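You operate a simulated robot arm through the tools that you are given. There is no shell and no other tool. Be economical: measure what you need, move in short steps, check, and stop when the job is done.

Carry out the task below with a simulated robot arm. There is one attempt and no reset: what you move stays moved.

TASK
Fetch the pad from the bench top beside the near oven and set it on the top of the near oven. Put the mouse on the bench top beside the far oven away on the bench top with the keyboard. Count the clean liner cups on the bench top beside the far oven, then put as many of the pipette stands from the bench top beside the far oven on the bench top with the keyboard. Put the pink cartridge from the shelf under the gas panel on the top of the beige pump. Put the water bottle on the side bottle tray. Stack the bottle marked "J6" from the bench top above the pads drawer on top of the bottle that says "R-7". Do these in any order. Set down upright: pipette stand, water bottle.

The check looks at the end state, three seconds after you hand in, the way a careful person would. Anything else that was tipped, shoved, dropped, spilled or broken makes it a failure.

THE ROBOT
A 6-joint arm with a two-finger gripper on a trunk, on a base that drives. Base frame: it is fixed to the floor where the robot stands at the start and does not move with it; the origin is under the middle of the robot, x ahead of it, y to its left, z up; the surface under the hand at the start is at about z = 75.5. Readings come in cm, degrees, newtons and seconds.
With the tool pointing down near the work surface it reaches from about 58 to 66 cm from the robot's upright axis, wherever it stands. Its first joint turns from -166.0 to 166.0 degrees. Places, roughly: bench top with the keyboard [-350, 0, 80]; bottle [75, 500, 75]; clean liner cup (3x3x6 cm) [40, -90, 80]; mouse (11x6x4 cm) [60, -110, 80]; pad (6x6x3 cm) [70, 0, 80]; pink cartridge (4x4x15 cm) [120, -360, 80]; pipette stand (6x6x8 cm) [70, -120, 80]; side bottle tray [50, 380, 130]; top of the beige pump (18x18 cm) [-334, -328, 96]; top of the near oven (16x12 cm) [42, 20, 124]; water bottle [75, 425, 75]. Payload 1.66 kg.
The TCP is the grasp point between the finger pads, 1.6 cm short of the fingertips. In the tool frame z runs along the fingers and y along their closing line. Largest opening 11.1 cm; the body of the gripper starts 10.4 cm behind the TCP.
Orientation is told as [roll, pitch, yaw] about the base's x, y, z axes, in that order, counted from this pose: with the fingers straight down and closing along the base's y, the tool's x points along the base's -x, its y along +y and its z along -z.

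THE INTERFACE
- The arm moves only by the tool jog_arm. Its argument "moves" is a list of rows, each a list of 6 numbers: the shift along the tool's x, y, z in units of 30 mm (1.0 is 30 mm), then the turn, a rotation vector about the tool's x, y, z in units of 5 degrees (1.0 is 5 degrees). In form: [[x, y, z, rx, ry, rz], ...]. A call has 1 to 20 rows; each row shifts and turns the commanded pose from where the row before left it, along the tool's axes as they then stand. "grip" is the opening, from 0 (shut) to 1 (fully open), set as the call begins (left out, the last holds). A call with a number of a shift or a turn outside -1 to 1 is refused whole. Rows are played at 5 a second. More than 5 cm and 8.6 degrees between two rows, or a gripper value outside its range, and nothing of the call is played. A pose out of reach is approached as far as the arm can. The call stops where the force on the tool passes 40 N (or 10 N more than at its start, if that is more) or the arm is blocked; 0.2 s more then pass. The fingers move at their own pace and stop on an object; they squeeze with about 26 N. The grip force told is the motor's: it shows also when the fingers shut on nothing. Time passes only in rows, and 0.2 s behind the last, so rows that do not move let the fingers close. It gives the time, the measured TCP pose, the force on the tool (base axes), the opening and the grip force at its end, in the units of the frame above (readings bear some noise), with the torque about the TCP (base axes, N m) and any sound that the robot's microphone picked up, and new pictures: "pictures" is both (left out), scene, wrist or none.
- Cameras (640 x 400 px; columns grow to the right, rows downward): "scene" is now at [6.01, 16.52, 173.63]; the picture's right is [-0.31, -0.95, 0.00], its down [-0.62, 0.20, -0.76] and it looks along [0.72, -0.23, -0.65] (base axes); focal length 251 px, centre (320, 200). "wrist" rides on the gripper at [7, 1.4, -14.3] in the tool frame; the picture's right is [-0.19, 0.98, 0.00], its down [-0.87, -0.17, -0.47] and it looks along [-0.46, -0.09, 0.88] (tool axes); focal length 230 px, centre (320, 200). There is no depth. A picture from a camera that has moved, and an enlarged one, comes with that camera's place and axes in the base frame and with its lens.
- move_column(by): slides the trunk up (or, below 0, down) by that many cm; the arm and the scene camera ride with it, the base frame stays. It gives what a move gives, with no picture.
- drive_base(legs): drives the robot by 1 to 6 legs, each [ahead, left, turn to the left] in cm, cm and degrees, along the robot's own axes; the way and the turn of a leg run together, so that a leg with both is an arc; at most 150 cm and 180 degrees a leg. The arm and the cameras ride along, it lands a little off, and it stops where it bumps. It gives what a move gives, and a new picture of the scene camera.
- aim_head(pan, tilt): turns the head with the scene camera to pan (to the left, within 120 degrees either way) and tilt (down, from -29 to 69), counted from straight ahead of the robot. It gives what a move gives, and a new picture of the scene camera.
- inspect(camera, box): a new picture of the part [left, top, right, bottom] of that camera's present view, enlarged. No time passes.
- hand_in(): hands the job in; it is judged then, once.

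Go step by step. Nothing tells you exact positions but the pictures and the camera data: compare them with the known pose of the tool, close in by small moves and look again before you grip or let go. The budget is 207 turns and 260 pictures, counting those below and the enlarged ones. Unless the task says otherwise, let go and move clear before handing in, and close with one line.

The tools are called as name(argument=value, ...) on one line, values as JSON. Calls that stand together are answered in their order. jog_arm: Moves the arm, as the interface text tells. Its arguments: {"type":"object","properties":{"moves":{"type":"array","items":{"type":"array","items":{"type":"number"}}},"grip":{"type":"number"},"pictures":{"type":"string","enum":["both","scene","wrist","none"]}},"required":["moves"]} The other tools are called the same way: move_column (by) slides the trunk up or down; drive_base (legs) drives the base; aim_head (pan, tilt) turns the head that bears the scene camera; inspect (camera, box) takes an enlarged picture of a part of a camera's view; hand_in () hands the job in.

At the start:

```text
time_s: 0.0
position: [46.83, -3.02, 141.84]
tool_rot: [-0.1, 0.0, 0.1]
force: [-0.8, 0.5, -0.3]
ft_torque: [0.0, 0.0, 0.01]
grip_width: 11.1
gripper_force: 0.1
trunk travel left (down, up): [-32.5, 26.5]
robot x, y, heading: [-0.21, -0.08, 0.1]
head pan, tilt: [-17.8, 40.7]
```

scene: 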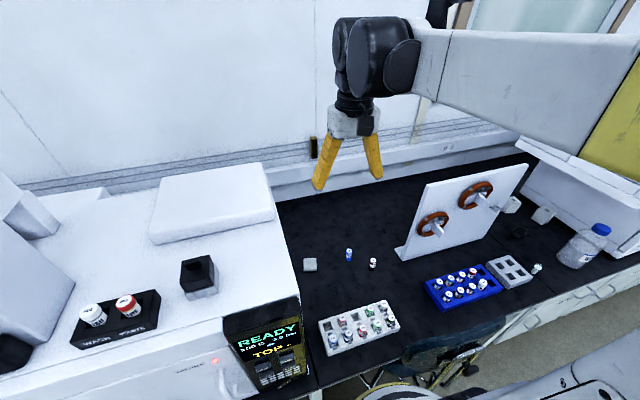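
wrist: 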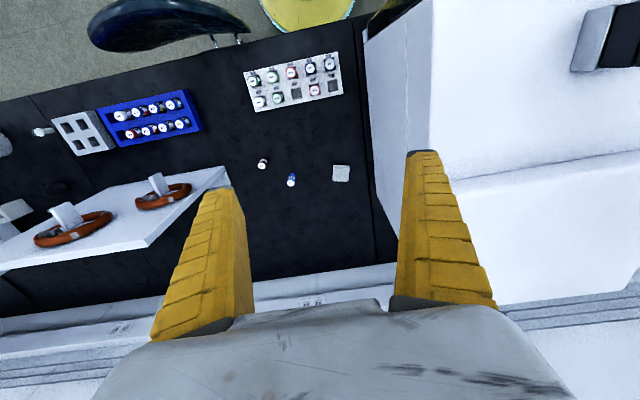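

The pad is the grey square near (70, 1), and the near oven is the white box on the left. I'll look closer at both first.

inspect(camera="scene", box=[140, 200, 420, 375])

inspect(camera="wrist", box=[220, 120, 420, 245])

aim_head(pan=-70, tilt=40)

```text
2.29 times, centred on (280, 288) of scene
camera zoom: at [6.01, 16.52, 173.63], right [-0.31, -0.95, 0.0], down [-0.62, 0.2, -0.76], along [0.72, -0.23, -0.65], focal length 574 px, centre (411, 0)
```

zoom: 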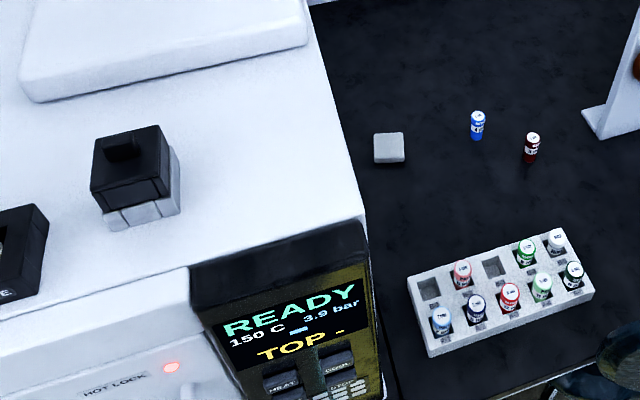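

```text
3.20 times, centred on (320, 182) of wrist
camera zoom: at [39.7, -1.77, 155.99], right [0.19, 0.98, 0.0], down [0.87, -0.17, 0.47], along [0.46, -0.09, -0.88], focal length 736 px, centre (320, 256)
```

zoom: 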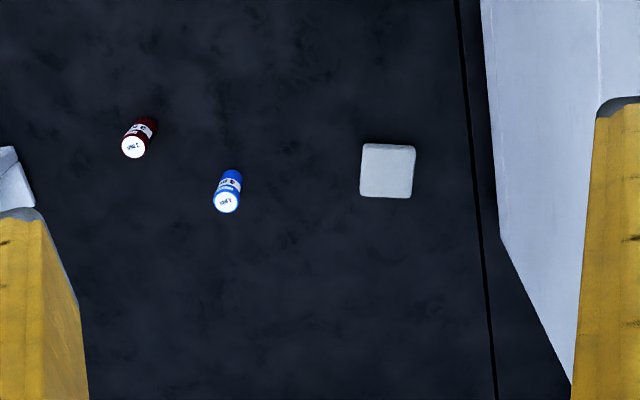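

```text
time_s: 1.2
position: [46.63, -2.91, 141.61]
tool_rot: [0.0, -0.1, 0.0]
force: [0.3, -1.0, 0.1]
ft_torque: [0.01, 0.03, -0.02]
grip_width: 11.09
gripper_force: 0.0
trunk travel left (down, up): [-32.5, 26.5]
robot x, y, heading: [-0.39, -0.18, 0.1]
head pan, tilt: [-70.0, 40.0]
camera scene: at [0.88, 11.11, 173.73], right [-0.94, -0.34, 0.0], down [-0.22, 0.6, -0.77], along [0.26, -0.72, -0.64], focal length 251 px, centre (320, 200)
```

scene: 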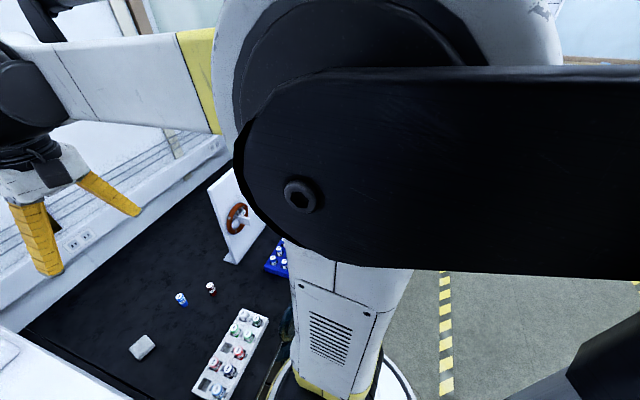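

The pad sits about 71 cm out, slightly beyond reach, so I'll check the clearance in front of the base before driving.

aim_head(pan=0, tilt=65)

```text
time_s: 2.6
position: [46.73, -3.02, 141.65]
tool_rot: [0.0, 0.1, 0.0]
force: [0.1, 0.4, -0.3]
ft_torque: [0.01, 0.0, 0.03]
grip_width: 11.08
gripper_force: 0.1
trunk travel left (down, up): [-32.5, 26.5]
robot x, y, heading: [0.15, 0.17, 0.2]
head pan, tilt: [0.0, 65.0]
camera scene: at [4.03, 19.09, 170.5], right [0.0, -1.0, 0.0], down [-0.91, 0.0, -0.42], along [0.42, 0.0, -0.91], focal length 251 px, centre (320, 200)
```

scene: 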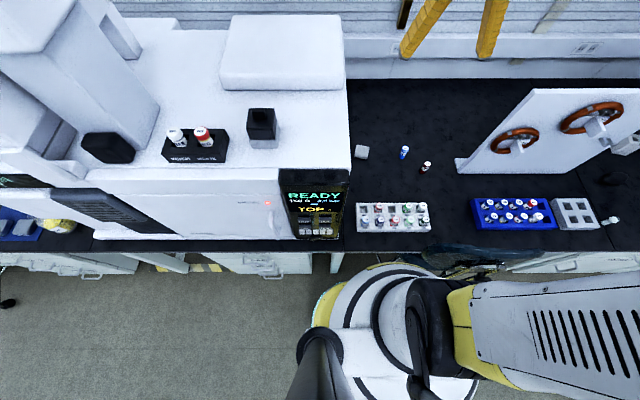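

The base is already close to the bench, with a stool to its right, so I won't drive forward. I'll lower the trunk for more reach instead, then bring the hand over the pad.

move_column(by=-20)

jog_arm(moves=[[-0.9, 0.2, 0.6, 0, 0, 0], [-0.9, 0.2, 0.6, 0, 0, 0], [-0.9, 0.2, 0.6, 0, 0, 0], [-0.9, 0.2, 0.6, 0, 0, 0], [-0.9, 0.2, 0.6, 0, 0, 0], [-0.9, 0.2, 0.6, 0, 0, 0], [-0.9, 0, 0.6, 0, 0, 0], [-0.9, 0, 0.6, 0, 0, 0]], grip=0.85)

```text
time_s: 4.8
position: [46.76, -2.89, 121.67]
tool_rot: [0.0, 0.0, 0.0]
force: [-0.2, -0.2, -0.2]
ft_torque: [0.01, 0.02, -0.04]
grip_width: 11.1
gripper_force: 0.1
trunk travel left (down, up): [-12.5, 46.5]
robot x, y, heading: [-0.15, -0.42, 0.1]
head pan, tilt: [0.0, 65.0]
```

```text
time_s: 6.6
position: [68.41, 0.7, 107.27]
tool_rot: [-0.1, 0.0, 0.0]
force: [-0.3, 0.1, -0.2]
ft_torque: [-0.02, 0.01, -0.01]
grip_width: 9.51
gripper_force: 0.6
trunk travel left (down, up): [-12.5, 46.5]
robot x, y, heading: [0.21, 0.28, -0.2]
head pan, tilt: [0.0, 65.0]
camera scene: at [4.1, 19.1, 150.49], right [0.0, -1.0, 0.0], down [-0.91, 0.0, -0.42], along [0.42, 0.0, -0.91], focal length 251 px, centre (320, 200)
camera wrist: at [61.42, 1.91, 121.59], right [0.19, 0.98, 0.0], down [0.87, -0.17, 0.47], along [0.46, -0.09, -0.88], focal length 230 px, centre (320, 200)
```

scene: 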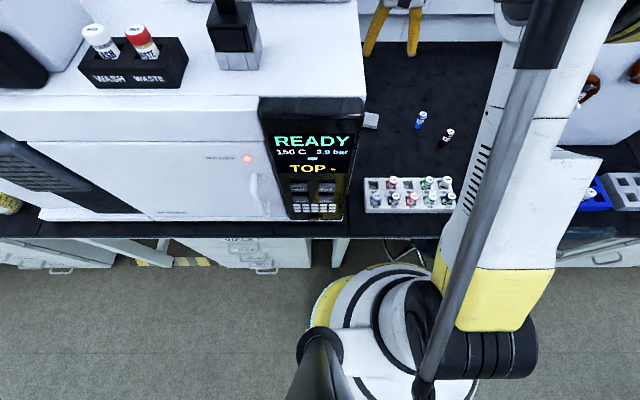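
wrist: 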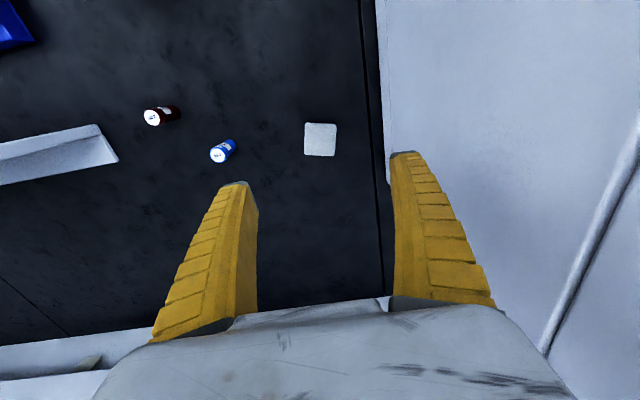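

The hand reaches 68 cm and more with the trunk low. From both cameras the pad is at about (71.2, 0.2) and turned about -11°. I'll align and descend part way.

jog_arm(moves=[[-0.5, -0.1, 0.5, 0, 0, 0.8], [-0.43, -0.1, 1, 0, 0, 0.8], [0, 0, 1, 0, 0, 0.6], [0, 0, 1, 0, 0, 0], [0, 0, 1, 0, 0, 0], [0, 0, 1, 0, 0, 0]], pictures="wrist")

```text
time_s: 8.0
position: [70.85, 0.03, 90.75]
tool_rot: [0.1, 0.1, -11.0]
force: [-0.1, 0.2, -0.1]
ft_torque: [-0.04, -0.01, 0.03]
grip_width: 9.5
gripper_force: 0.7
trunk travel left (down, up): [-12.5, 46.5]
robot x, y, heading: [-0.03, 0.09, -0.0]
head pan, tilt: [0.0, 65.0]
camera wrist: at [64.34, 2.54, 105.04], right [0.37, 0.93, 0.0], down [0.82, -0.33, 0.47], along [0.44, -0.18, -0.88], focal length 230 px, centre (320, 200)
```

wrist: 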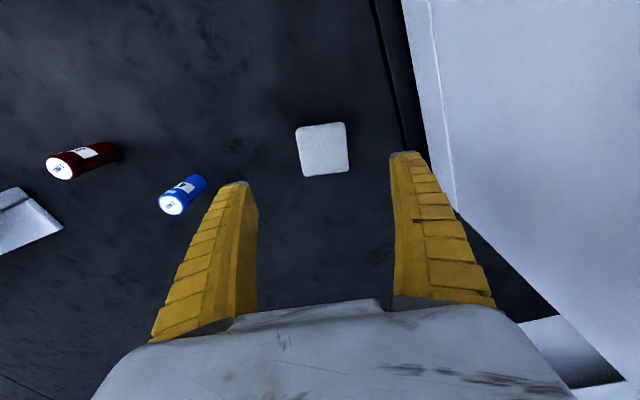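

jog_arm(moves=[[-0.2, 0, 1, 0, 0, 0.5], [0, 0, 1, 0, 0, 0], [0, 0, 1, 0, 0, 0], [0, 0, 0.8, 0, 0, 0], [0, 0, 0.45, 0, 0, 0]], pictures="wrist")

```text
time_s: 9.2
position: [71.55, -0.2, 78.0]
tool_rot: [0.0, 0.1, -13.4]
force: [0.4, 0.1, 0.4]
ft_torque: [0.02, -0.02, -0.02]
grip_width: 9.53
gripper_force: 0.5
trunk travel left (down, up): [-12.5, 46.5]
robot x, y, heading: [-0.42, -0.18, 0.1]
head pan, tilt: [0.0, 65.0]
camera wrist: at [65.11, 2.56, 92.32], right [0.41, 0.91, 0.0], down [0.8, -0.36, 0.47], along [0.43, -0.2, -0.88], focal length 230 px, centre (320, 200)
```

wrist: 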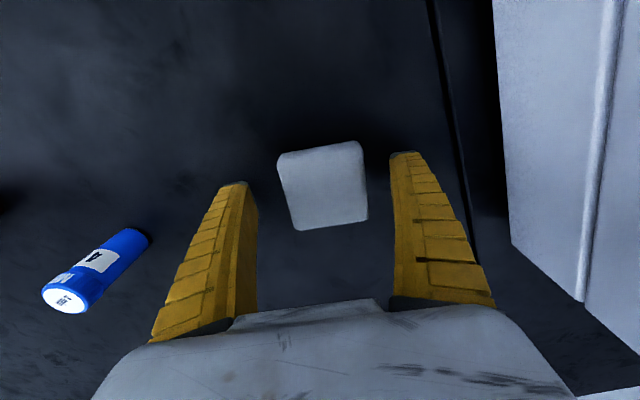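

jog_arm(moves=[[-0.15, 0, 0.12, 0, 0, 0], [0, 0, 0, 0, 0, 0], [0, 0, 0, 0, 0, 0]], pictures="none")

jog_arm(moves=[[0, 0, 0, 0, 0, 0], [0, 0, 0, 0, 0, 0], [0, 0, 0, 0, 0, 0], [0, 0, 0, 0, 0, 0], [0, 0, -0.7, 0, 0, 0]], grip=0, pictures="wrist")

```text
time_s: 10.0
position: [72.04, -0.31, 77.6]
tool_rot: [0.1, 0.0, -13.5]
force: [0.4, -0.6, 0.4]
ft_torque: [0.05, 0.04, 0.02]
grip_width: 9.52
gripper_force: 0.8
trunk travel left (down, up): [-12.5, 46.5]
robot x, y, heading: [0.17, -0.2, 0.0]
head pan, tilt: [0.0, 65.0]
```

```text
time_s: 11.2
position: [71.98, -0.24, 79.78]
tool_rot: [0.0, 0.0, -13.5]
force: [0.4, 0.2, -0.8]
ft_torque: [0.0, 0.01, 0.0]
grip_width: 5.68
gripper_force: 26.4
trunk travel left (down, up): [-12.5, 46.5]
robot x, y, heading: [-0.17, -0.32, -0.1]
head pan, tilt: [0.0, 65.0]
camera wrist: at [65.64, 2.54, 94.08], right [0.41, 0.91, 0.0], down [0.8, -0.36, 0.47], along [0.43, -0.2, -0.88], focal length 230 px, centre (320, 200)
```

wrist: 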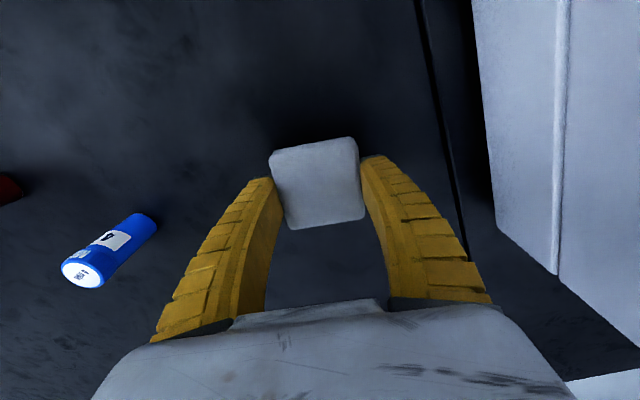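

The pad is held. I'll lift it, pull back a bit and raise the trunk above oven height.

jog_arm(moves=[[0, 0, -1, 0, 0, 0], [0, 0, -1, 0, 0, 0], [0, 0, -1, 0, 0, 0], [0, 0, -1, 0, 0, 0], [0, 0, -1, 0, 0, 0], [0, 0, -1, 0, 0, 0], [0, 0, -1, 0, 0, 0], [0.97, -0.23, 0, 0, 0, 0], [0.97, -0.23, 0, 0, 0, 0], [0.97, -0.23, 0, 0, 0, 0], [0.97, -0.23, 0, 0, 0, 0], [0.97, -0.23, 0, 0, 0, 0]], pictures="none")

move_column(by=42)

aim_head(pan=0, tilt=55)

```text
time_s: 13.8
position: [57.11, -0.32, 100.84]
tool_rot: [0.0, -0.1, -13.5]
force: [-1.1, -0.2, 0.3]
ft_torque: [0.01, -0.04, 0.02]
grip_width: 5.65
gripper_force: 26.2
trunk travel left (down, up): [-12.5, 46.5]
robot x, y, heading: [-0.15, 0.09, -0.1]
head pan, tilt: [0.0, 65.0]
```

```text
refused: 42 is not a number from -40 to 40
```

```text
time_s: 14.5
position: [57.26, -0.3, 100.78]
tool_rot: [-0.1, 0.0, -13.5]
force: [-0.6, -0.3, 0.0]
ft_torque: [0.02, -0.01, 0.0]
grip_width: 5.67
gripper_force: 26.0
trunk travel left (down, up): [-12.5, 46.5]
robot x, y, heading: [-0.15, -0.16, -0.3]
head pan, tilt: [0.0, 55.0]
camera scene: at [5.17, 19.1, 151.66], right [0.0, -1.0, 0.0], down [-0.82, 0.0, -0.57], along [0.57, 0.0, -0.82], focal length 251 px, centre (320, 200)
```

scene: 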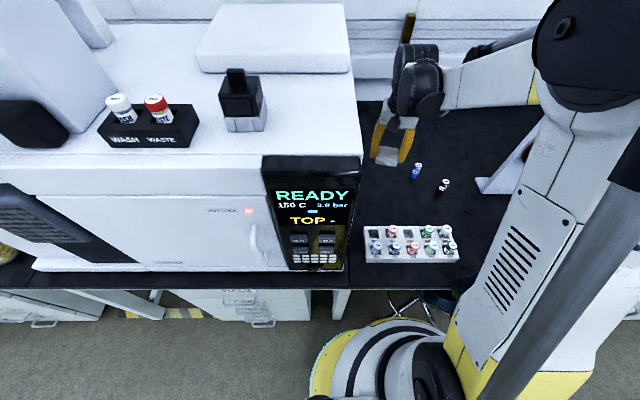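

move_column(by=40)

jog_arm(moves=[[1, -0.2, 0, 0, 0, -0.9], [1, -0.2, 0, 0, 0, -0.9], [1, 0, 0, 0, 0, -0.9], [1, 0.3, 0, 0, 0, 0], [0.5, 0.8, 0, 0, 0, 0], [0.2, 1, 0, 0, 0, 0], [0, 1, 0, 0, 0, 0], [0, 1, 0, 0, 0, 0], [0, 1, 0, 0, 0, 0]], pictures="both")

```text
time_s: 18.3
position: [57.11, -0.28, 140.85]
tool_rot: [0.0, 0.0, -13.5]
force: [-0.6, 1.0, 0.4]
ft_torque: [-0.01, 0.01, -0.01]
grip_width: 5.66
gripper_force: 25.4
trunk travel left (down, up): [-52.5, 6.5]
robot x, y, heading: [0.0, 0.07, 0.1]
head pan, tilt: [0.0, 55.0]
```

```text
time_s: 20.3
position: [42.97, 15.4, 140.62]
tool_rot: [0.0, 0.0, 0.0]
force: [-0.5, 0.5, -0.6]
ft_torque: [-0.01, -0.02, -0.03]
grip_width: 5.65
gripper_force: 26.2
trunk travel left (down, up): [-52.5, 6.5]
robot x, y, heading: [-0.11, 0.13, 0.0]
head pan, tilt: [0.0, 55.0]
camera scene: at [5.17, 19.22, 191.65], right [0.0, -1.0, 0.0], down [-0.82, 0.0, -0.57], along [0.57, 0.0, -0.82], focal length 251 px, centre (320, 200)
camera wrist: at [35.96, 16.52, 155.07], right [0.19, 0.98, 0.0], down [0.87, -0.17, 0.47], along [0.46, -0.09, -0.88], focal length 230 px, centre (320, 200)
```

scene: 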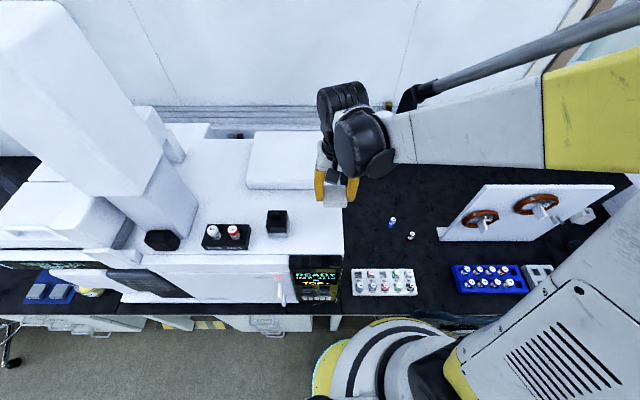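
wrist: 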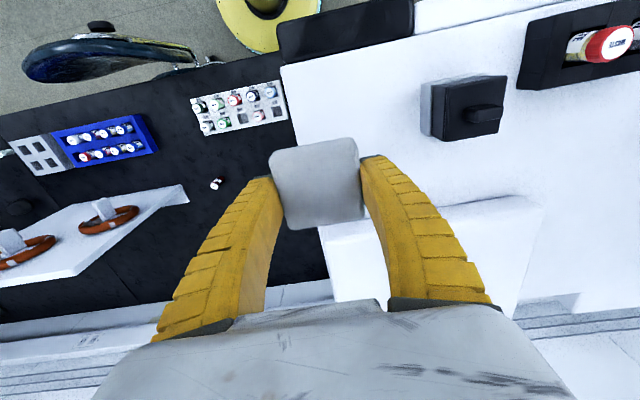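

The free area on the oven top runs from about y 13 to 28, so I'll put the pad at about (43, 20.3).

jog_arm(moves=[[0, 0.8, 0, 0, 0, 0], [0, 0.83, 0, 0, 0, 0], [0, 0, 1, 0, 0, 0], [0, 0, 1, 0, 0, 0], [0, 0, 1, 0, 0, 0], [0, 0, 0.7, 0, 0, 0]], pictures="both")

```text
time_s: 21.7
position: [42.94, 20.05, 129.55]
tool_rot: [0.0, 0.0, 0.0]
force: [-0.5, 0.1, 0.1]
ft_torque: [-0.03, 0.02, 0.01]
grip_width: 5.65
gripper_force: 26.1
trunk travel left (down, up): [-52.5, 6.5]
robot x, y, heading: [-0.05, -0.05, -0.0]
head pan, tilt: [0.0, 55.0]
camera scene: at [5.24, 19.15, 191.65], right [0.0, -1.0, 0.0], down [-0.82, 0.0, -0.57], along [0.57, 0.0, -0.82], focal length 251 px, centre (320, 200)
camera wrist: at [36.01, 21.32, 143.89], right [0.19, 0.98, 0.0], down [0.87, -0.17, 0.47], along [0.46, -0.09, -0.88], focal length 230 px, centre (320, 200)
```

scene: 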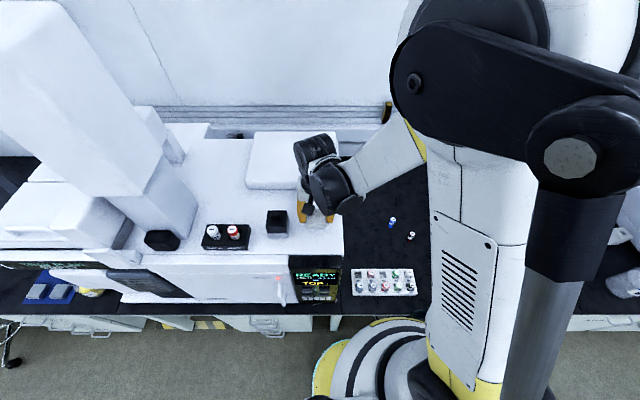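
wrist: 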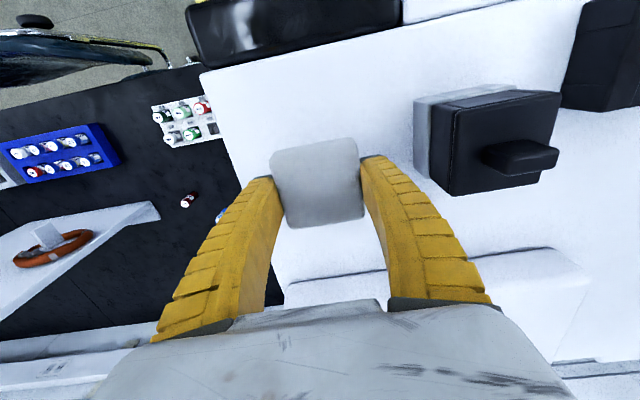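

jog_arm(moves=[[0, 0, 0.5, 0, 0, 0], [0, 0, 0.4, 0, 0, 0], [0, 0, 0.1, 0, 0, 0]], pictures="none")

jog_arm(moves=[[0, 0, 0.07, 0, 0, 0]], pictures="none")

jog_arm(moves=[[0, 0, 0.07, 0, 0, 0]], pictures="wrist")

```text
time_s: 22.5
position: [42.9, 20.05, 126.66]
tool_rot: [0.0, 0.0, 0.0]
force: [-0.9, -0.4, 0.5]
ft_torque: [0.02, -0.02, 0.0]
grip_width: 5.66
gripper_force: 26.2
trunk travel left (down, up): [-52.5, 6.5]
robot x, y, heading: [-0.02, -0.14, -0.0]
head pan, tilt: [0.0, 55.0]
```

```text
time_s: 22.9
position: [42.95, 20.15, 126.45]
tool_rot: [0.0, 0.1, 0.1]
force: [0.2, -0.5, 0.3]
ft_torque: [-0.03, 0.05, -0.03]
grip_width: 5.67
gripper_force: 25.7
trunk travel left (down, up): [-52.5, 6.5]
robot x, y, heading: [-0.13, -0.11, -0.1]
head pan, tilt: [0.0, 55.0]
```

```text
time_s: 23.3
position: [43.02, 20.2, 126.17]
tool_rot: [0.0, 0.0, 0.0]
force: [-0.6, 0.0, -0.5]
ft_torque: [0.03, 0.02, -0.01]
grip_width: 5.67
gripper_force: 26.3
trunk travel left (down, up): [-52.5, 6.5]
robot x, y, heading: [0.52, -0.09, 0.2]
head pan, tilt: [0.0, 55.0]
camera wrist: at [35.99, 21.33, 140.5], right [0.19, 0.98, 0.0], down [0.87, -0.17, 0.47], along [0.46, -0.09, -0.88], focal length 230 px, centre (320, 200)
```

wrist: 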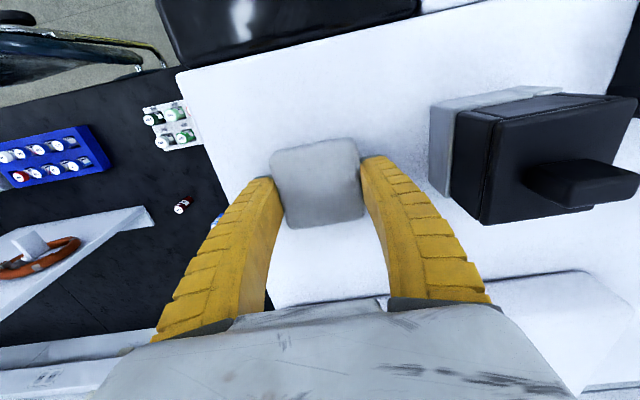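

jog_arm(moves=[[0, 0, 0.1, 0, 0, 0]], pictures="none")

jog_arm(moves=[[0, 0, 0.1, 0, 0, 0]], pictures="none")

jog_arm(moves=[[0, 0, 0.1, 0, 0, 0]], pictures="none")

```text
time_s: 23.7
position: [42.95, 20.11, 125.9]
tool_rot: [0.0, -0.1, 0.0]
force: [0.3, 0.7, 0.2]
ft_torque: [-0.01, 0.04, 0.0]
grip_width: 5.67
gripper_force: 26.1
trunk travel left (down, up): [-52.5, 6.5]
robot x, y, heading: [-0.32, 0.12, -0.2]
head pan, tilt: [0.0, 55.0]
```

```text
time_s: 24.1
position: [43.1, 20.13, 125.66]
tool_rot: [0.0, 0.0, 0.0]
force: [0.2, 0.0, 2.6]
ft_torque: [0.09, -0.01, 0.04]
grip_width: 5.66
gripper_force: 26.1
trunk travel left (down, up): [-52.5, 6.5]
robot x, y, heading: [0.04, -0.02, 0.0]
head pan, tilt: [0.0, 55.0]
```

```text
time_s: 24.5
position: [42.98, 20.1, 125.4]
tool_rot: [-0.1, 0.0, 0.0]
force: [3.8, 2.6, 24.6]
ft_torque: [0.01, 0.01, -0.01]
grip_width: 6.07
gripper_force: 25.7
trunk travel left (down, up): [-52.5, 6.5]
robot x, y, heading: [-0.21, -0.11, 0.0]
head pan, tilt: [0.0, 55.0]
```

The pad is touching the oven top, so I'll open modestly and rise.

jog_arm(moves=[[0, 0, -0.07, 0, 0, 0], [0, 0, 0, 0, 0, 0], [0, 0, -0.2, 0, 0, 0], [0, 0, -1, 0, 0, 0], [0, 0, -1, 0, 0, 0], [0, 0, -1, 0, 0, 0], [0, 0, -1, 0, 0, 0]], grip=0.68, pictures="wrist")

```text
time_s: 26.1
position: [42.92, 20.01, 138.3]
tool_rot: [-0.1, 0.0, 0.0]
force: [0.4, -0.2, -0.3]
ft_torque: [-0.01, -0.02, 0.01]
grip_width: 7.69
gripper_force: 1.1
trunk travel left (down, up): [-52.5, 6.5]
robot x, y, heading: [0.11, -0.17, -0.2]
head pan, tilt: [0.0, 55.0]
camera wrist: at [35.85, 21.27, 152.54], right [0.19, 0.98, 0.0], down [0.87, -0.17, 0.47], along [0.46, -0.09, -0.88], focal length 230 px, centre (320, 200)
```

wrist: 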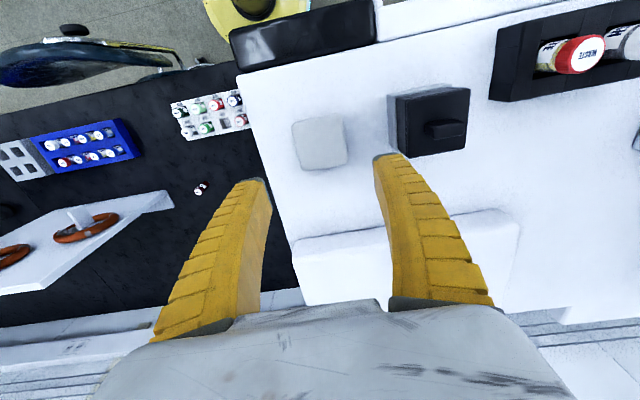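

The pad is on the oven. Next I'll back away from the bench and look toward the far oven.

jog_arm(moves=[[0, 0, -1, 0, 0, 0], [0, 0, -1, 0, 0, 0], [0, 0, -1, 0, 0, 0]], pictures="none")

drive_base(legs=[[-40, 0, 0]])

aim_head(pan=-65, tilt=30)

aim_head(pan=-110, tilt=25)

aim_head(pan=110, tilt=25)

```text
time_s: 26.9
position: [43.03, 20.11, 147.43]
tool_rot: [0.0, 0.1, 0.0]
force: [-0.5, 0.0, 0.4]
ft_torque: [0.02, -0.01, -0.01]
grip_width: 7.72
gripper_force: 0.9
trunk travel left (down, up): [-52.5, 6.5]
robot x, y, heading: [0.14, -0.1, -0.1]
head pan, tilt: [0.0, 55.0]
```

```text
time_s: 29.4
position: [3.77, 20.09, 147.46]
tool_rot: [0.0, -0.1, -0.3]
force: [0.6, 0.9, -0.1]
ft_torque: [-0.03, -0.02, -0.02]
grip_width: 7.71
gripper_force: 1.4
trunk travel left (down, up): [-52.5, 6.5]
robot x, y, heading: [-39.45, -0.24, -0.2]
head pan, tilt: [0.0, 55.0]
camera scene: at [-34.35, 19.16, 191.66], right [0.0, -1.0, 0.0], down [-0.82, 0.0, -0.57], along [0.57, 0.0, -0.82], focal length 251 px, centre (320, 200)
```

scene: 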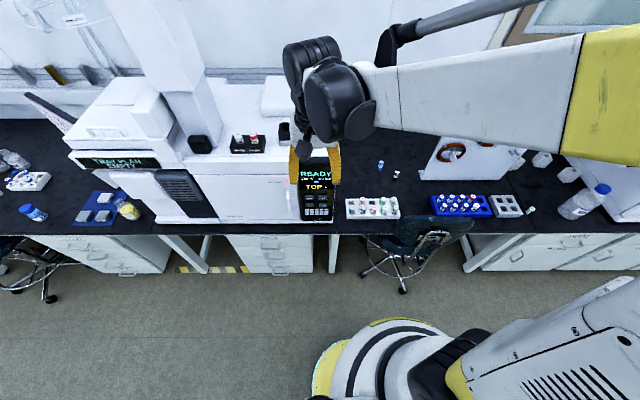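

```text
time_s: 30.8
position: [3.7, 20.08, 147.41]
tool_rot: [0.0, -0.1, -0.2]
force: [0.2, 0.3, -0.4]
ft_torque: [0.03, 0.01, 0.04]
grip_width: 7.71
gripper_force: 0.7
trunk travel left (down, up): [-52.5, 6.5]
robot x, y, heading: [-39.45, 0.05, -0.1]
head pan, tilt: [-65.0, 30.0]
camera scene: at [-37.69, 10.98, 195.26], right [-0.91, -0.42, 0.0], down [-0.21, 0.45, -0.87], along [0.36, -0.79, -0.5], focal length 251 px, centre (320, 200)
```

scene: 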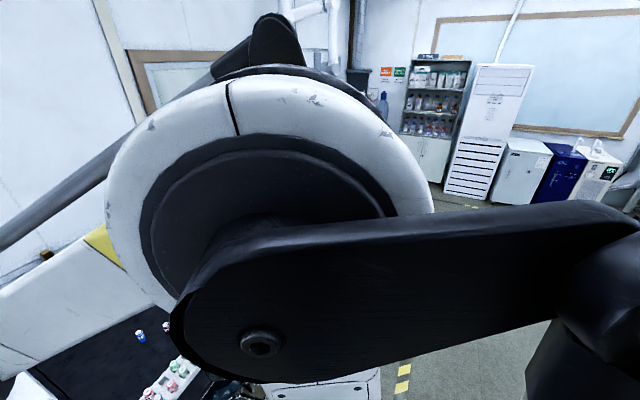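

```text
time_s: 31.9
position: [3.65, 20.1, 147.42]
tool_rot: [-0.1, -0.1, -0.1]
force: [0.7, -0.1, 0.4]
ft_torque: [0.02, -0.02, -0.03]
grip_width: 7.71
gripper_force: 0.6
trunk travel left (down, up): [-52.5, 6.5]
robot x, y, heading: [-39.58, -0.07, -0.3]
head pan, tilt: [-110.0, 25.0]
camera scene: at [-44.68, 10.54, 196.06], right [-0.94, 0.34, 0.0], down [0.15, 0.4, -0.91], along [-0.31, -0.85, -0.42], focal length 251 px, centre (320, 200)
```

scene: 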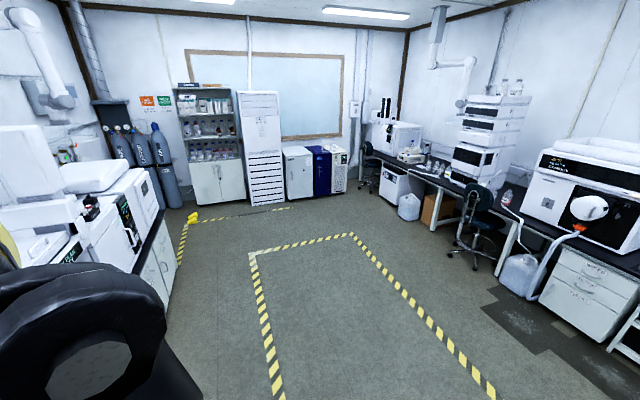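

```text
time_s: 35.1
position: [3.58, 20.11, 147.43]
tool_rot: [0.0, 0.0, -0.2]
force: [-1.3, -0.5, -0.1]
ft_torque: [0.04, 0.0, 0.0]
grip_width: 7.68
gripper_force: 0.5
trunk travel left (down, up): [-52.5, 6.5]
robot x, y, heading: [-39.52, 0.02, -0.2]
head pan, tilt: [110.0, 25.0]
camera scene: at [-44.62, 27.86, 196.06], right [0.94, 0.34, 0.0], down [0.14, -0.4, -0.91], along [-0.31, 0.85, -0.42], focal length 251 px, centre (320, 200)
```

scene: 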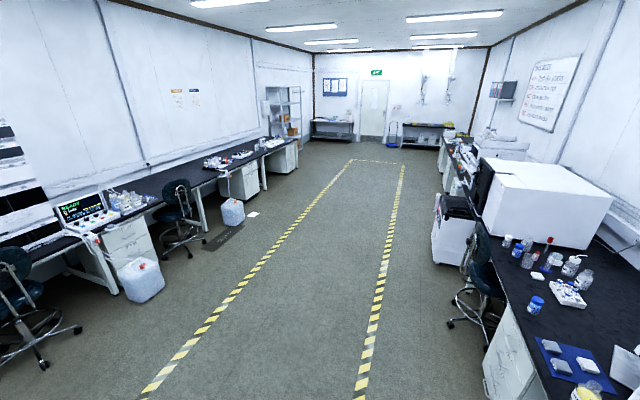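

The room is clear: the work bench is ahead (+x) and the opposite bench is at x = -350. I'll strafe right to the far oven section.

drive_base(legs=[[0, -105, 0]])

aim_head(pan=0, tilt=45)

```text
time_s: 40.4
position: [3.43, -84.04, 147.52]
tool_rot: [0.0, 0.0, 0.3]
force: [0.5, -0.2, -0.4]
ft_torque: [0.04, 0.02, 0.03]
grip_width: 7.7
gripper_force: 1.1
trunk travel left (down, up): [-52.5, 6.5]
robot x, y, heading: [-39.52, -104.16, 0.0]
head pan, tilt: [110.0, 25.0]
camera scene: at [-44.82, -76.55, 196.06], right [0.94, 0.35, 0.0], down [0.15, -0.4, -0.91], along [-0.31, 0.85, -0.42], focal length 251 px, centre (320, 200)
```

scene: 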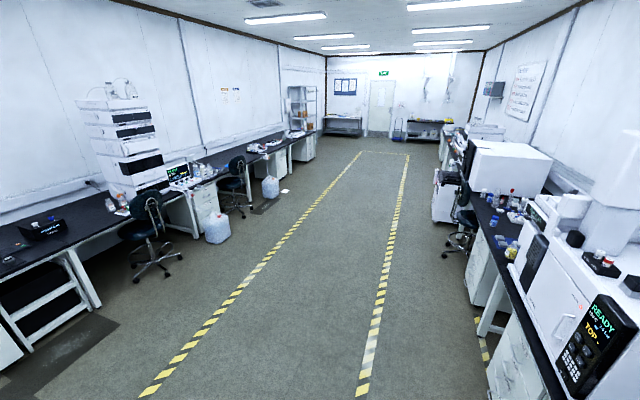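

```text
time_s: 42.3
position: [3.53, -83.89, 147.45]
tool_rot: [0.1, 0.0, 0.3]
force: [-0.3, -1.2, 0.0]
ft_torque: [0.02, 0.01, 0.0]
grip_width: 7.69
gripper_force: 1.0
trunk travel left (down, up): [-52.5, 6.5]
robot x, y, heading: [-39.34, -104.82, 0.4]
head pan, tilt: [0.0, 45.0]
camera scene: at [-33.5, -85.12, 193.0], right [0.01, -1.0, 0.0], down [-0.71, 0.0, -0.71], along [0.71, 0.0, -0.71], focal length 251 px, centre (320, 200)
```

scene: 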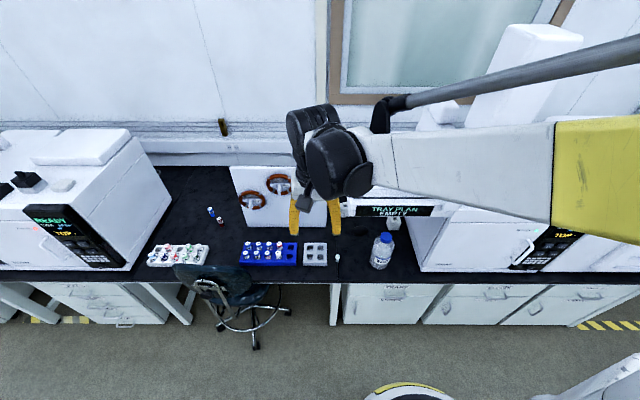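

The arm blocks the view, so I'll swing the hand to the robot's right.

jog_arm(moves=[[0, -1, 0, 0, 0, 0], [0, -1, 0, 0, 0, 0], [0, -1, 0, 0, 0, 0], [0, -1, 0, 0, 0, 0], [0, -1, 0, 0, 0, 0], [0, -1, 0, 0, 0, 0], [0, -1, 0, 0, 0, 0], [0, -1, 0, 0, 0, 0], [0, -1, 0, 0, 0, 0], [0, -1, 0, 0, 0, 0], [0, -1, 0, 0, 0, 0], [0, -1, 0, 0, 0, 0], [0, -1, 0, 0, 0, 0], [0, -1, 0, 0, 0, 0], [0, -1, 0, 0, 0, 0], [0, -1, 0, 0, 0, 0], [0, -1, 0, 0, 0, 0], [0, -1, 0, 0, 0, 0]], pictures="scene")

aim_head(pan=-20, tilt=45)

```text
time_s: 46.1
position: [3.84, -138.13, 147.47]
tool_rot: [0.1, 0.0, 0.3]
force: [-0.3, 0.0, 0.5]
ft_torque: [0.01, 0.0, -0.03]
grip_width: 7.69
gripper_force: 1.2
trunk travel left (down, up): [-52.5, 6.5]
robot x, y, heading: [-39.68, -104.28, 0.5]
head pan, tilt: [0.0, 45.0]
camera scene: at [-33.46, -85.31, 193.02], right [0.0, -1.0, 0.0], down [-0.71, 0.0, -0.71], along [0.71, 0.0, -0.71], focal length 251 px, centre (320, 200)
```

scene: 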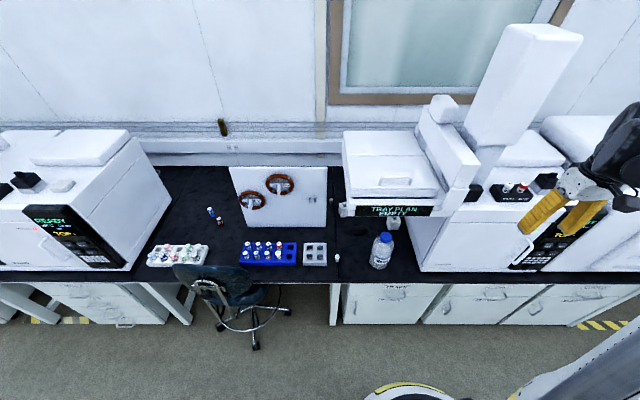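

```text
time_s: 47.0
position: [3.77, -137.93, 147.41]
tool_rot: [0.0, 0.0, 0.3]
force: [0.3, 0.2, -0.1]
ft_torque: [-0.02, 0.01, -0.02]
grip_width: 7.69
gripper_force: 0.7
trunk travel left (down, up): [-52.5, 6.5]
robot x, y, heading: [-39.42, -104.33, 0.3]
head pan, tilt: [-20.0, 45.0]
camera scene: at [-33.97, -87.9, 193.0], right [-0.34, -0.94, 0.0], down [-0.67, 0.24, -0.71], along [0.67, -0.24, -0.71], focal length 251 px, centre (320, 200)
```

scene: 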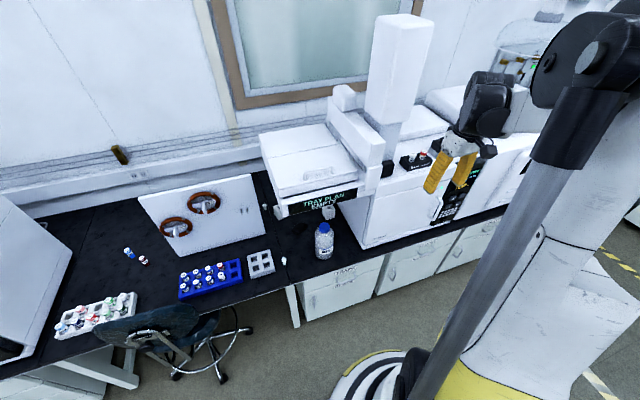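

inspect(camera="scene", box=[160, 180, 360, 305])

```text
3.20 times, centred on (260, 242) of scene
camera zoom: at [-33.97, -87.9, 193.0], right [-0.34, -0.94, 0.0], down [-0.67, 0.24, -0.71], along [0.67, -0.24, -0.71], focal length 804 px, centre (512, 64)
```

zoom: 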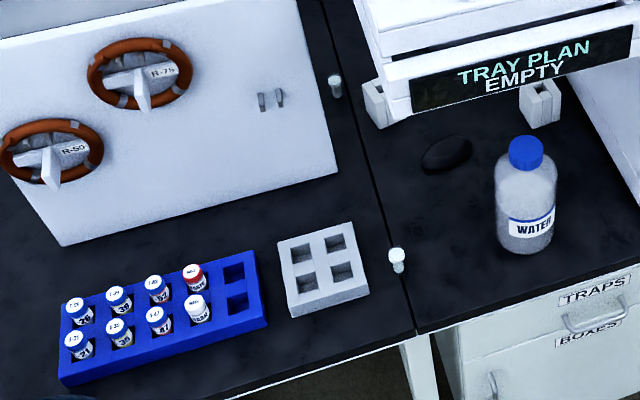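

I can see the mouse under the tray edge, two slotted stands and at least two small cups. I'll lower the trunk to look under the tray.

move_column(by=-40)

aim_head(pan=-15, tilt=32)

inspect(camera="scene", box=[220, 140, 440, 277])

```text
time_s: 50.8
position: [3.78, -138.04, 107.37]
tool_rot: [0.0, 0.0, 0.4]
force: [0.2, 1.1, 0.1]
ft_torque: [0.0, -0.02, 0.03]
grip_width: 7.7
gripper_force: 0.7
trunk travel left (down, up): [-12.5, 46.5]
robot x, y, heading: [-39.12, -104.2, 0.2]
head pan, tilt: [-20.0, 45.0]
```

```text
time_s: 51.5
position: [3.76, -137.9, 107.43]
tool_rot: [0.0, 0.0, 0.3]
force: [-0.5, -0.8, 0.2]
ft_torque: [-0.04, 0.02, 0.02]
grip_width: 7.72
gripper_force: 1.1
trunk travel left (down, up): [-12.5, 46.5]
robot x, y, heading: [-39.79, -103.96, 0.2]
head pan, tilt: [-15.0, 32.0]
camera scene: at [-32.96, -87.44, 154.95], right [-0.25, -0.97, 0.0], down [-0.51, 0.13, -0.85], along [0.82, -0.22, -0.53], focal length 251 px, centre (320, 200)
```

scene: 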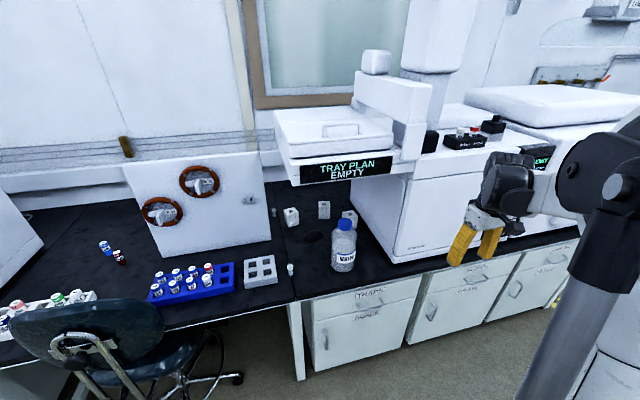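

```text
2.91 times, centred on (330, 208) of scene
camera zoom: at [-32.96, -87.44, 154.95], right [-0.25, -0.97, 0.0], down [-0.51, 0.13, -0.85], along [0.82, -0.22, -0.53], focal length 731 px, centre (291, 175)
```

zoom: 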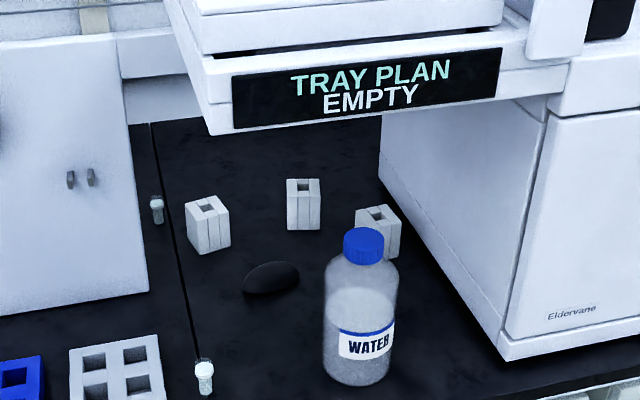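

inspect(camera="scene", box=[262, 195, 302, 220])

inspect(camera="scene", box=[270, 255, 310, 280])

inspect(camera="scene", box=[240, 220, 340, 283])

```text
16.00 times, centred on (282, 208) of scene
camera zoom: at [-32.96, -87.44, 154.95], right [-0.25, -0.97, 0.0], down [-0.51, 0.13, -0.85], along [0.82, -0.22, -0.53], focal length 4020 px, centre (928, 80)
```

zoom: 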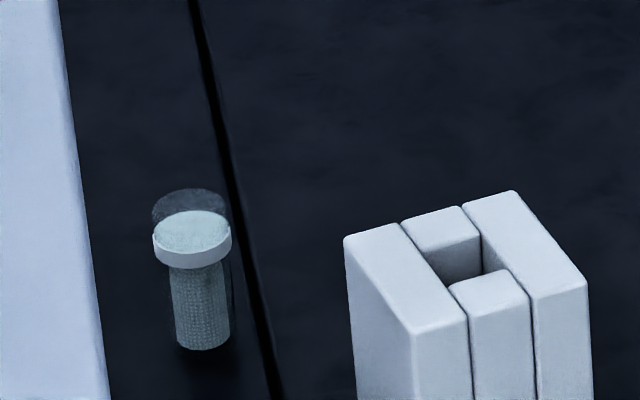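

```text
16.00 times, centred on (290, 268) of scene
camera zoom: at [-32.96, -87.44, 154.95], right [-0.25, -0.97, 0.0], down [-0.51, 0.13, -0.85], along [0.82, -0.22, -0.53], focal length 4020 px, centre (800, -880)
```

zoom: 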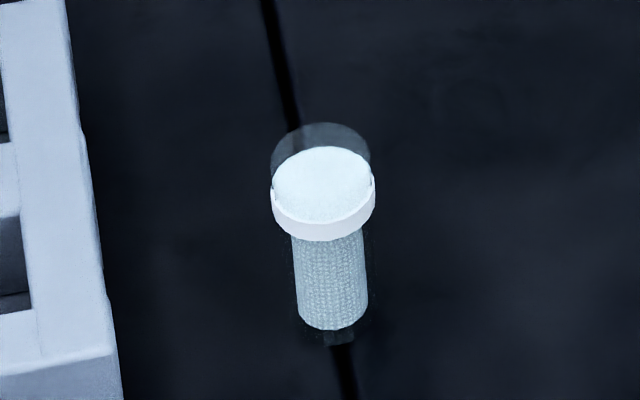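

```text
6.35 times, centred on (290, 252) of scene
camera zoom: at [-32.96, -87.44, 154.95], right [-0.25, -0.97, 0.0], down [-0.51, 0.13, -0.85], along [0.82, -0.22, -0.53], focal length 1595 px, centre (510, -127)
```

zoom: 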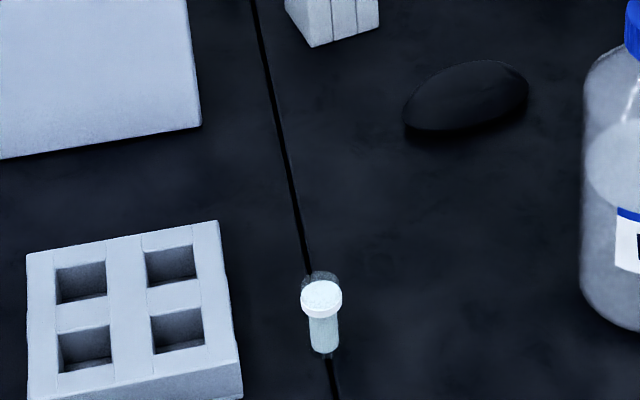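

I count two cups so far, both of which look alike, and I'll check behind the panel later. The stands sit under the overhanging tray (bottom at about z 120), so I need a tilted, low approach. I'll try a 45° forward tilt in free space first.

jog_arm(moves=[[-0.3, 1, 0, 0, 0, 0], [-0.3, 1, 0, 0, 0, 0], [-0.3, 1, 0, 0, 0, 0], [-0.3, 1, 0, 0, 0, 0], [-0.3, 1, 0, 0, 0, 0], [-0.3, 1, 0, 0, 0, 0], [-0.3, 1, 0, 0, 0, 0], [-0.3, 1, 0, 0, 0, 0], [-0.3, 1, 0, 0, 0, 0], [-0.3, 1, 0, 0, 0, 0], [-0.3, 1, 0, 0, -1, 0], [0, 0, 0, 0, -1, 0], [0, 0, 0, 0, -1, 0], [0, 0, 0, 0, -1, 0], [0, 0, 0, 0, -1, 0], [0, 0, 0, 0, -1, 0], [0, 0, 0, 0, -1, 0], [0, 0, 0, 0, -1, 0], [0, 0, 0, 0, -1, 0]], pictures="both")

```text
time_s: 55.5
position: [13.5, -104.87, 107.46]
tool_rot: [0.0, -45.0, 0.3]
force: [-0.4, -0.1, 1.1]
ft_torque: [-0.01, -0.06, 0.0]
grip_width: 7.67
gripper_force: 0.9
trunk travel left (down, up): [-12.5, 46.5]
robot x, y, heading: [-39.54, -104.0, 0.4]
head pan, tilt: [-15.0, 32.0]
camera scene: at [-32.97, -87.44, 154.95], right [-0.25, -0.97, 0.0], down [-0.51, 0.13, -0.85], along [0.82, -0.22, -0.53], focal length 251 px, centre (320, 200)
camera wrist: at [-1.53, -103.79, 112.59], right [0.13, 0.98, 0.13], down [0.28, -0.17, 0.95], along [0.95, -0.09, -0.29], focal length 230 px, centre (320, 200)
```

scene: 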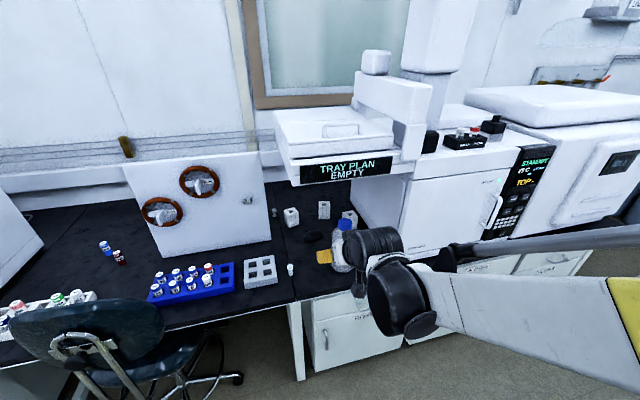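
wrist: 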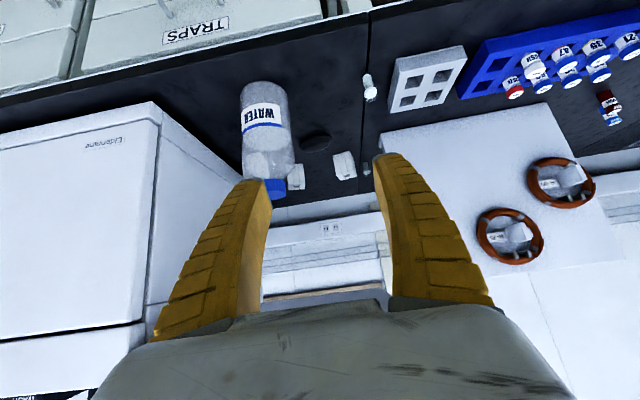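

aim_head(pan=-55, tilt=45)

```text
time_s: 56.6
position: [13.56, -104.89, 107.43]
tool_rot: [0.1, -44.9, 0.3]
force: [-0.2, 0.4, -0.7]
ft_torque: [0.02, -0.02, -0.03]
grip_width: 7.73
gripper_force: 1.2
trunk travel left (down, up): [-12.5, 46.5]
robot x, y, heading: [-39.37, -104.32, 0.5]
head pan, tilt: [-55.0, 45.0]
camera scene: at [-36.92, -91.8, 153.01], right [-0.82, -0.58, 0.0], down [-0.41, 0.58, -0.71], along [0.41, -0.58, -0.71], focal length 251 px, centre (320, 200)
```

scene: 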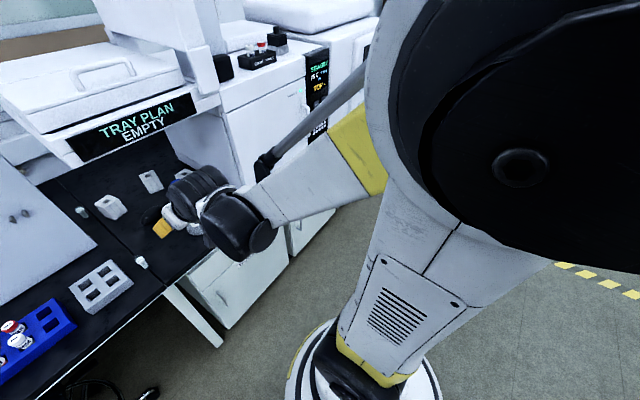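

The arm folds in a vertical plane, so with the trunk low it should fit under the tray. The mouse's long axis points roughly along (0.34, -0.94), so I'll lower the trunk fully and turn the hand to yaw -70 with a 30° lean. That comes in from the left side of the tray.

move_column(by=-12)

jog_arm(moves=[[0, 0, 0, 0, 1, 0], [0, 0, 0, 0, 1, 0], [0, 0, 0, 0, 1, 0], [0, 0, 0, 0.5, 0, 0.866], [0, 0, 0, 0.5, 0, 0.866], [0, 0, 0, 0.5, 0, 0.866], [0, 0, 0, 0.5, 0, 0.866], [0, 0, 0, 0.5, 0, 0.866], [0, 0, 0, 0.5, 0, 0.866], [0, 0, 0, 0.5, 0, 0.866], [0, 0, 0, 0.5, 0, 0.866], [0, 0, 0, 0.5, 0, 0.866], [0, 0, 0, 0.5, 0, 0.866], [0, 0, 0, 0.5, 0, 0.866], [0, 0, 0, 0.5, 0, 0.866], [0, 0, 0, 0.5, 0, 0.866], [0, 0, 0, 0.5, 0, 0.866]], grip=1, pictures="wrist")

aim_head(pan=-20, tilt=40)

```text
time_s: 58.1
position: [13.52, -104.89, 95.4]
tool_rot: [0.0, -45.0, 0.3]
force: [0.6, 0.7, -0.7]
ft_torque: [-0.02, -0.01, 0.03]
grip_width: 7.7
gripper_force: 0.8
trunk travel left (down, up): [-0.5, 58.5]
robot x, y, heading: [-39.25, -104.56, 0.5]
head pan, tilt: [-55.0, 45.0]
```

```text
time_s: 61.7
position: [13.46, -104.96, 95.47]
tool_rot: [0.0, -30.0, -69.8]
force: [0.6, -0.5, 0.1]
ft_torque: [-0.02, -0.03, 0.02]
grip_width: 11.08
gripper_force: 0.1
trunk travel left (down, up): [-0.5, 58.5]
robot x, y, heading: [-39.55, -104.41, 0.4]
head pan, tilt: [-55.0, 45.0]
camera wrist: at [10.26, -92.22, 104.3], right [0.98, 0.18, 0.09], down [0.02, -0.54, 0.84], along [0.21, -0.82, -0.53], focal length 230 px, centre (320, 200)
```

wrist: 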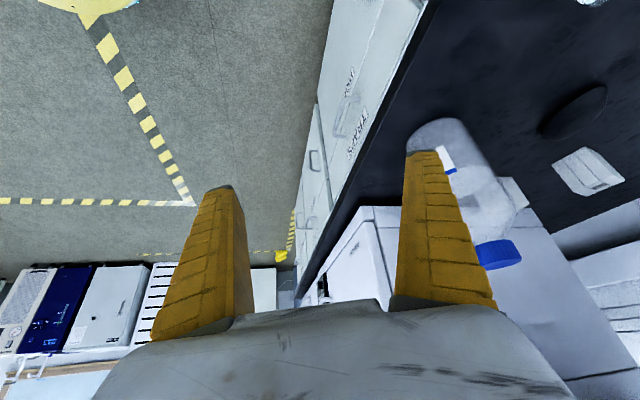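

```text
time_s: 62.7
position: [13.6, -104.97, 95.39]
tool_rot: [0.0, -30.1, -69.8]
force: [0.2, 0.5, -0.4]
ft_torque: [0.0, 0.04, 0.02]
grip_width: 11.1
gripper_force: 0.1
trunk travel left (down, up): [-0.5, 58.5]
robot x, y, heading: [-39.63, -104.1, 0.3]
head pan, tilt: [-20.0, 40.0]
camera scene: at [-33.63, -88.04, 141.73], right [-0.34, -0.94, 0.0], down [-0.6, 0.22, -0.77], along [0.72, -0.26, -0.64], focal length 251 px, centre (320, 200)
```

scene: 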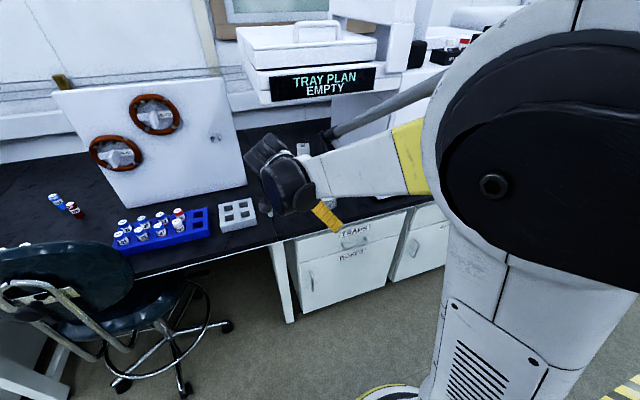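

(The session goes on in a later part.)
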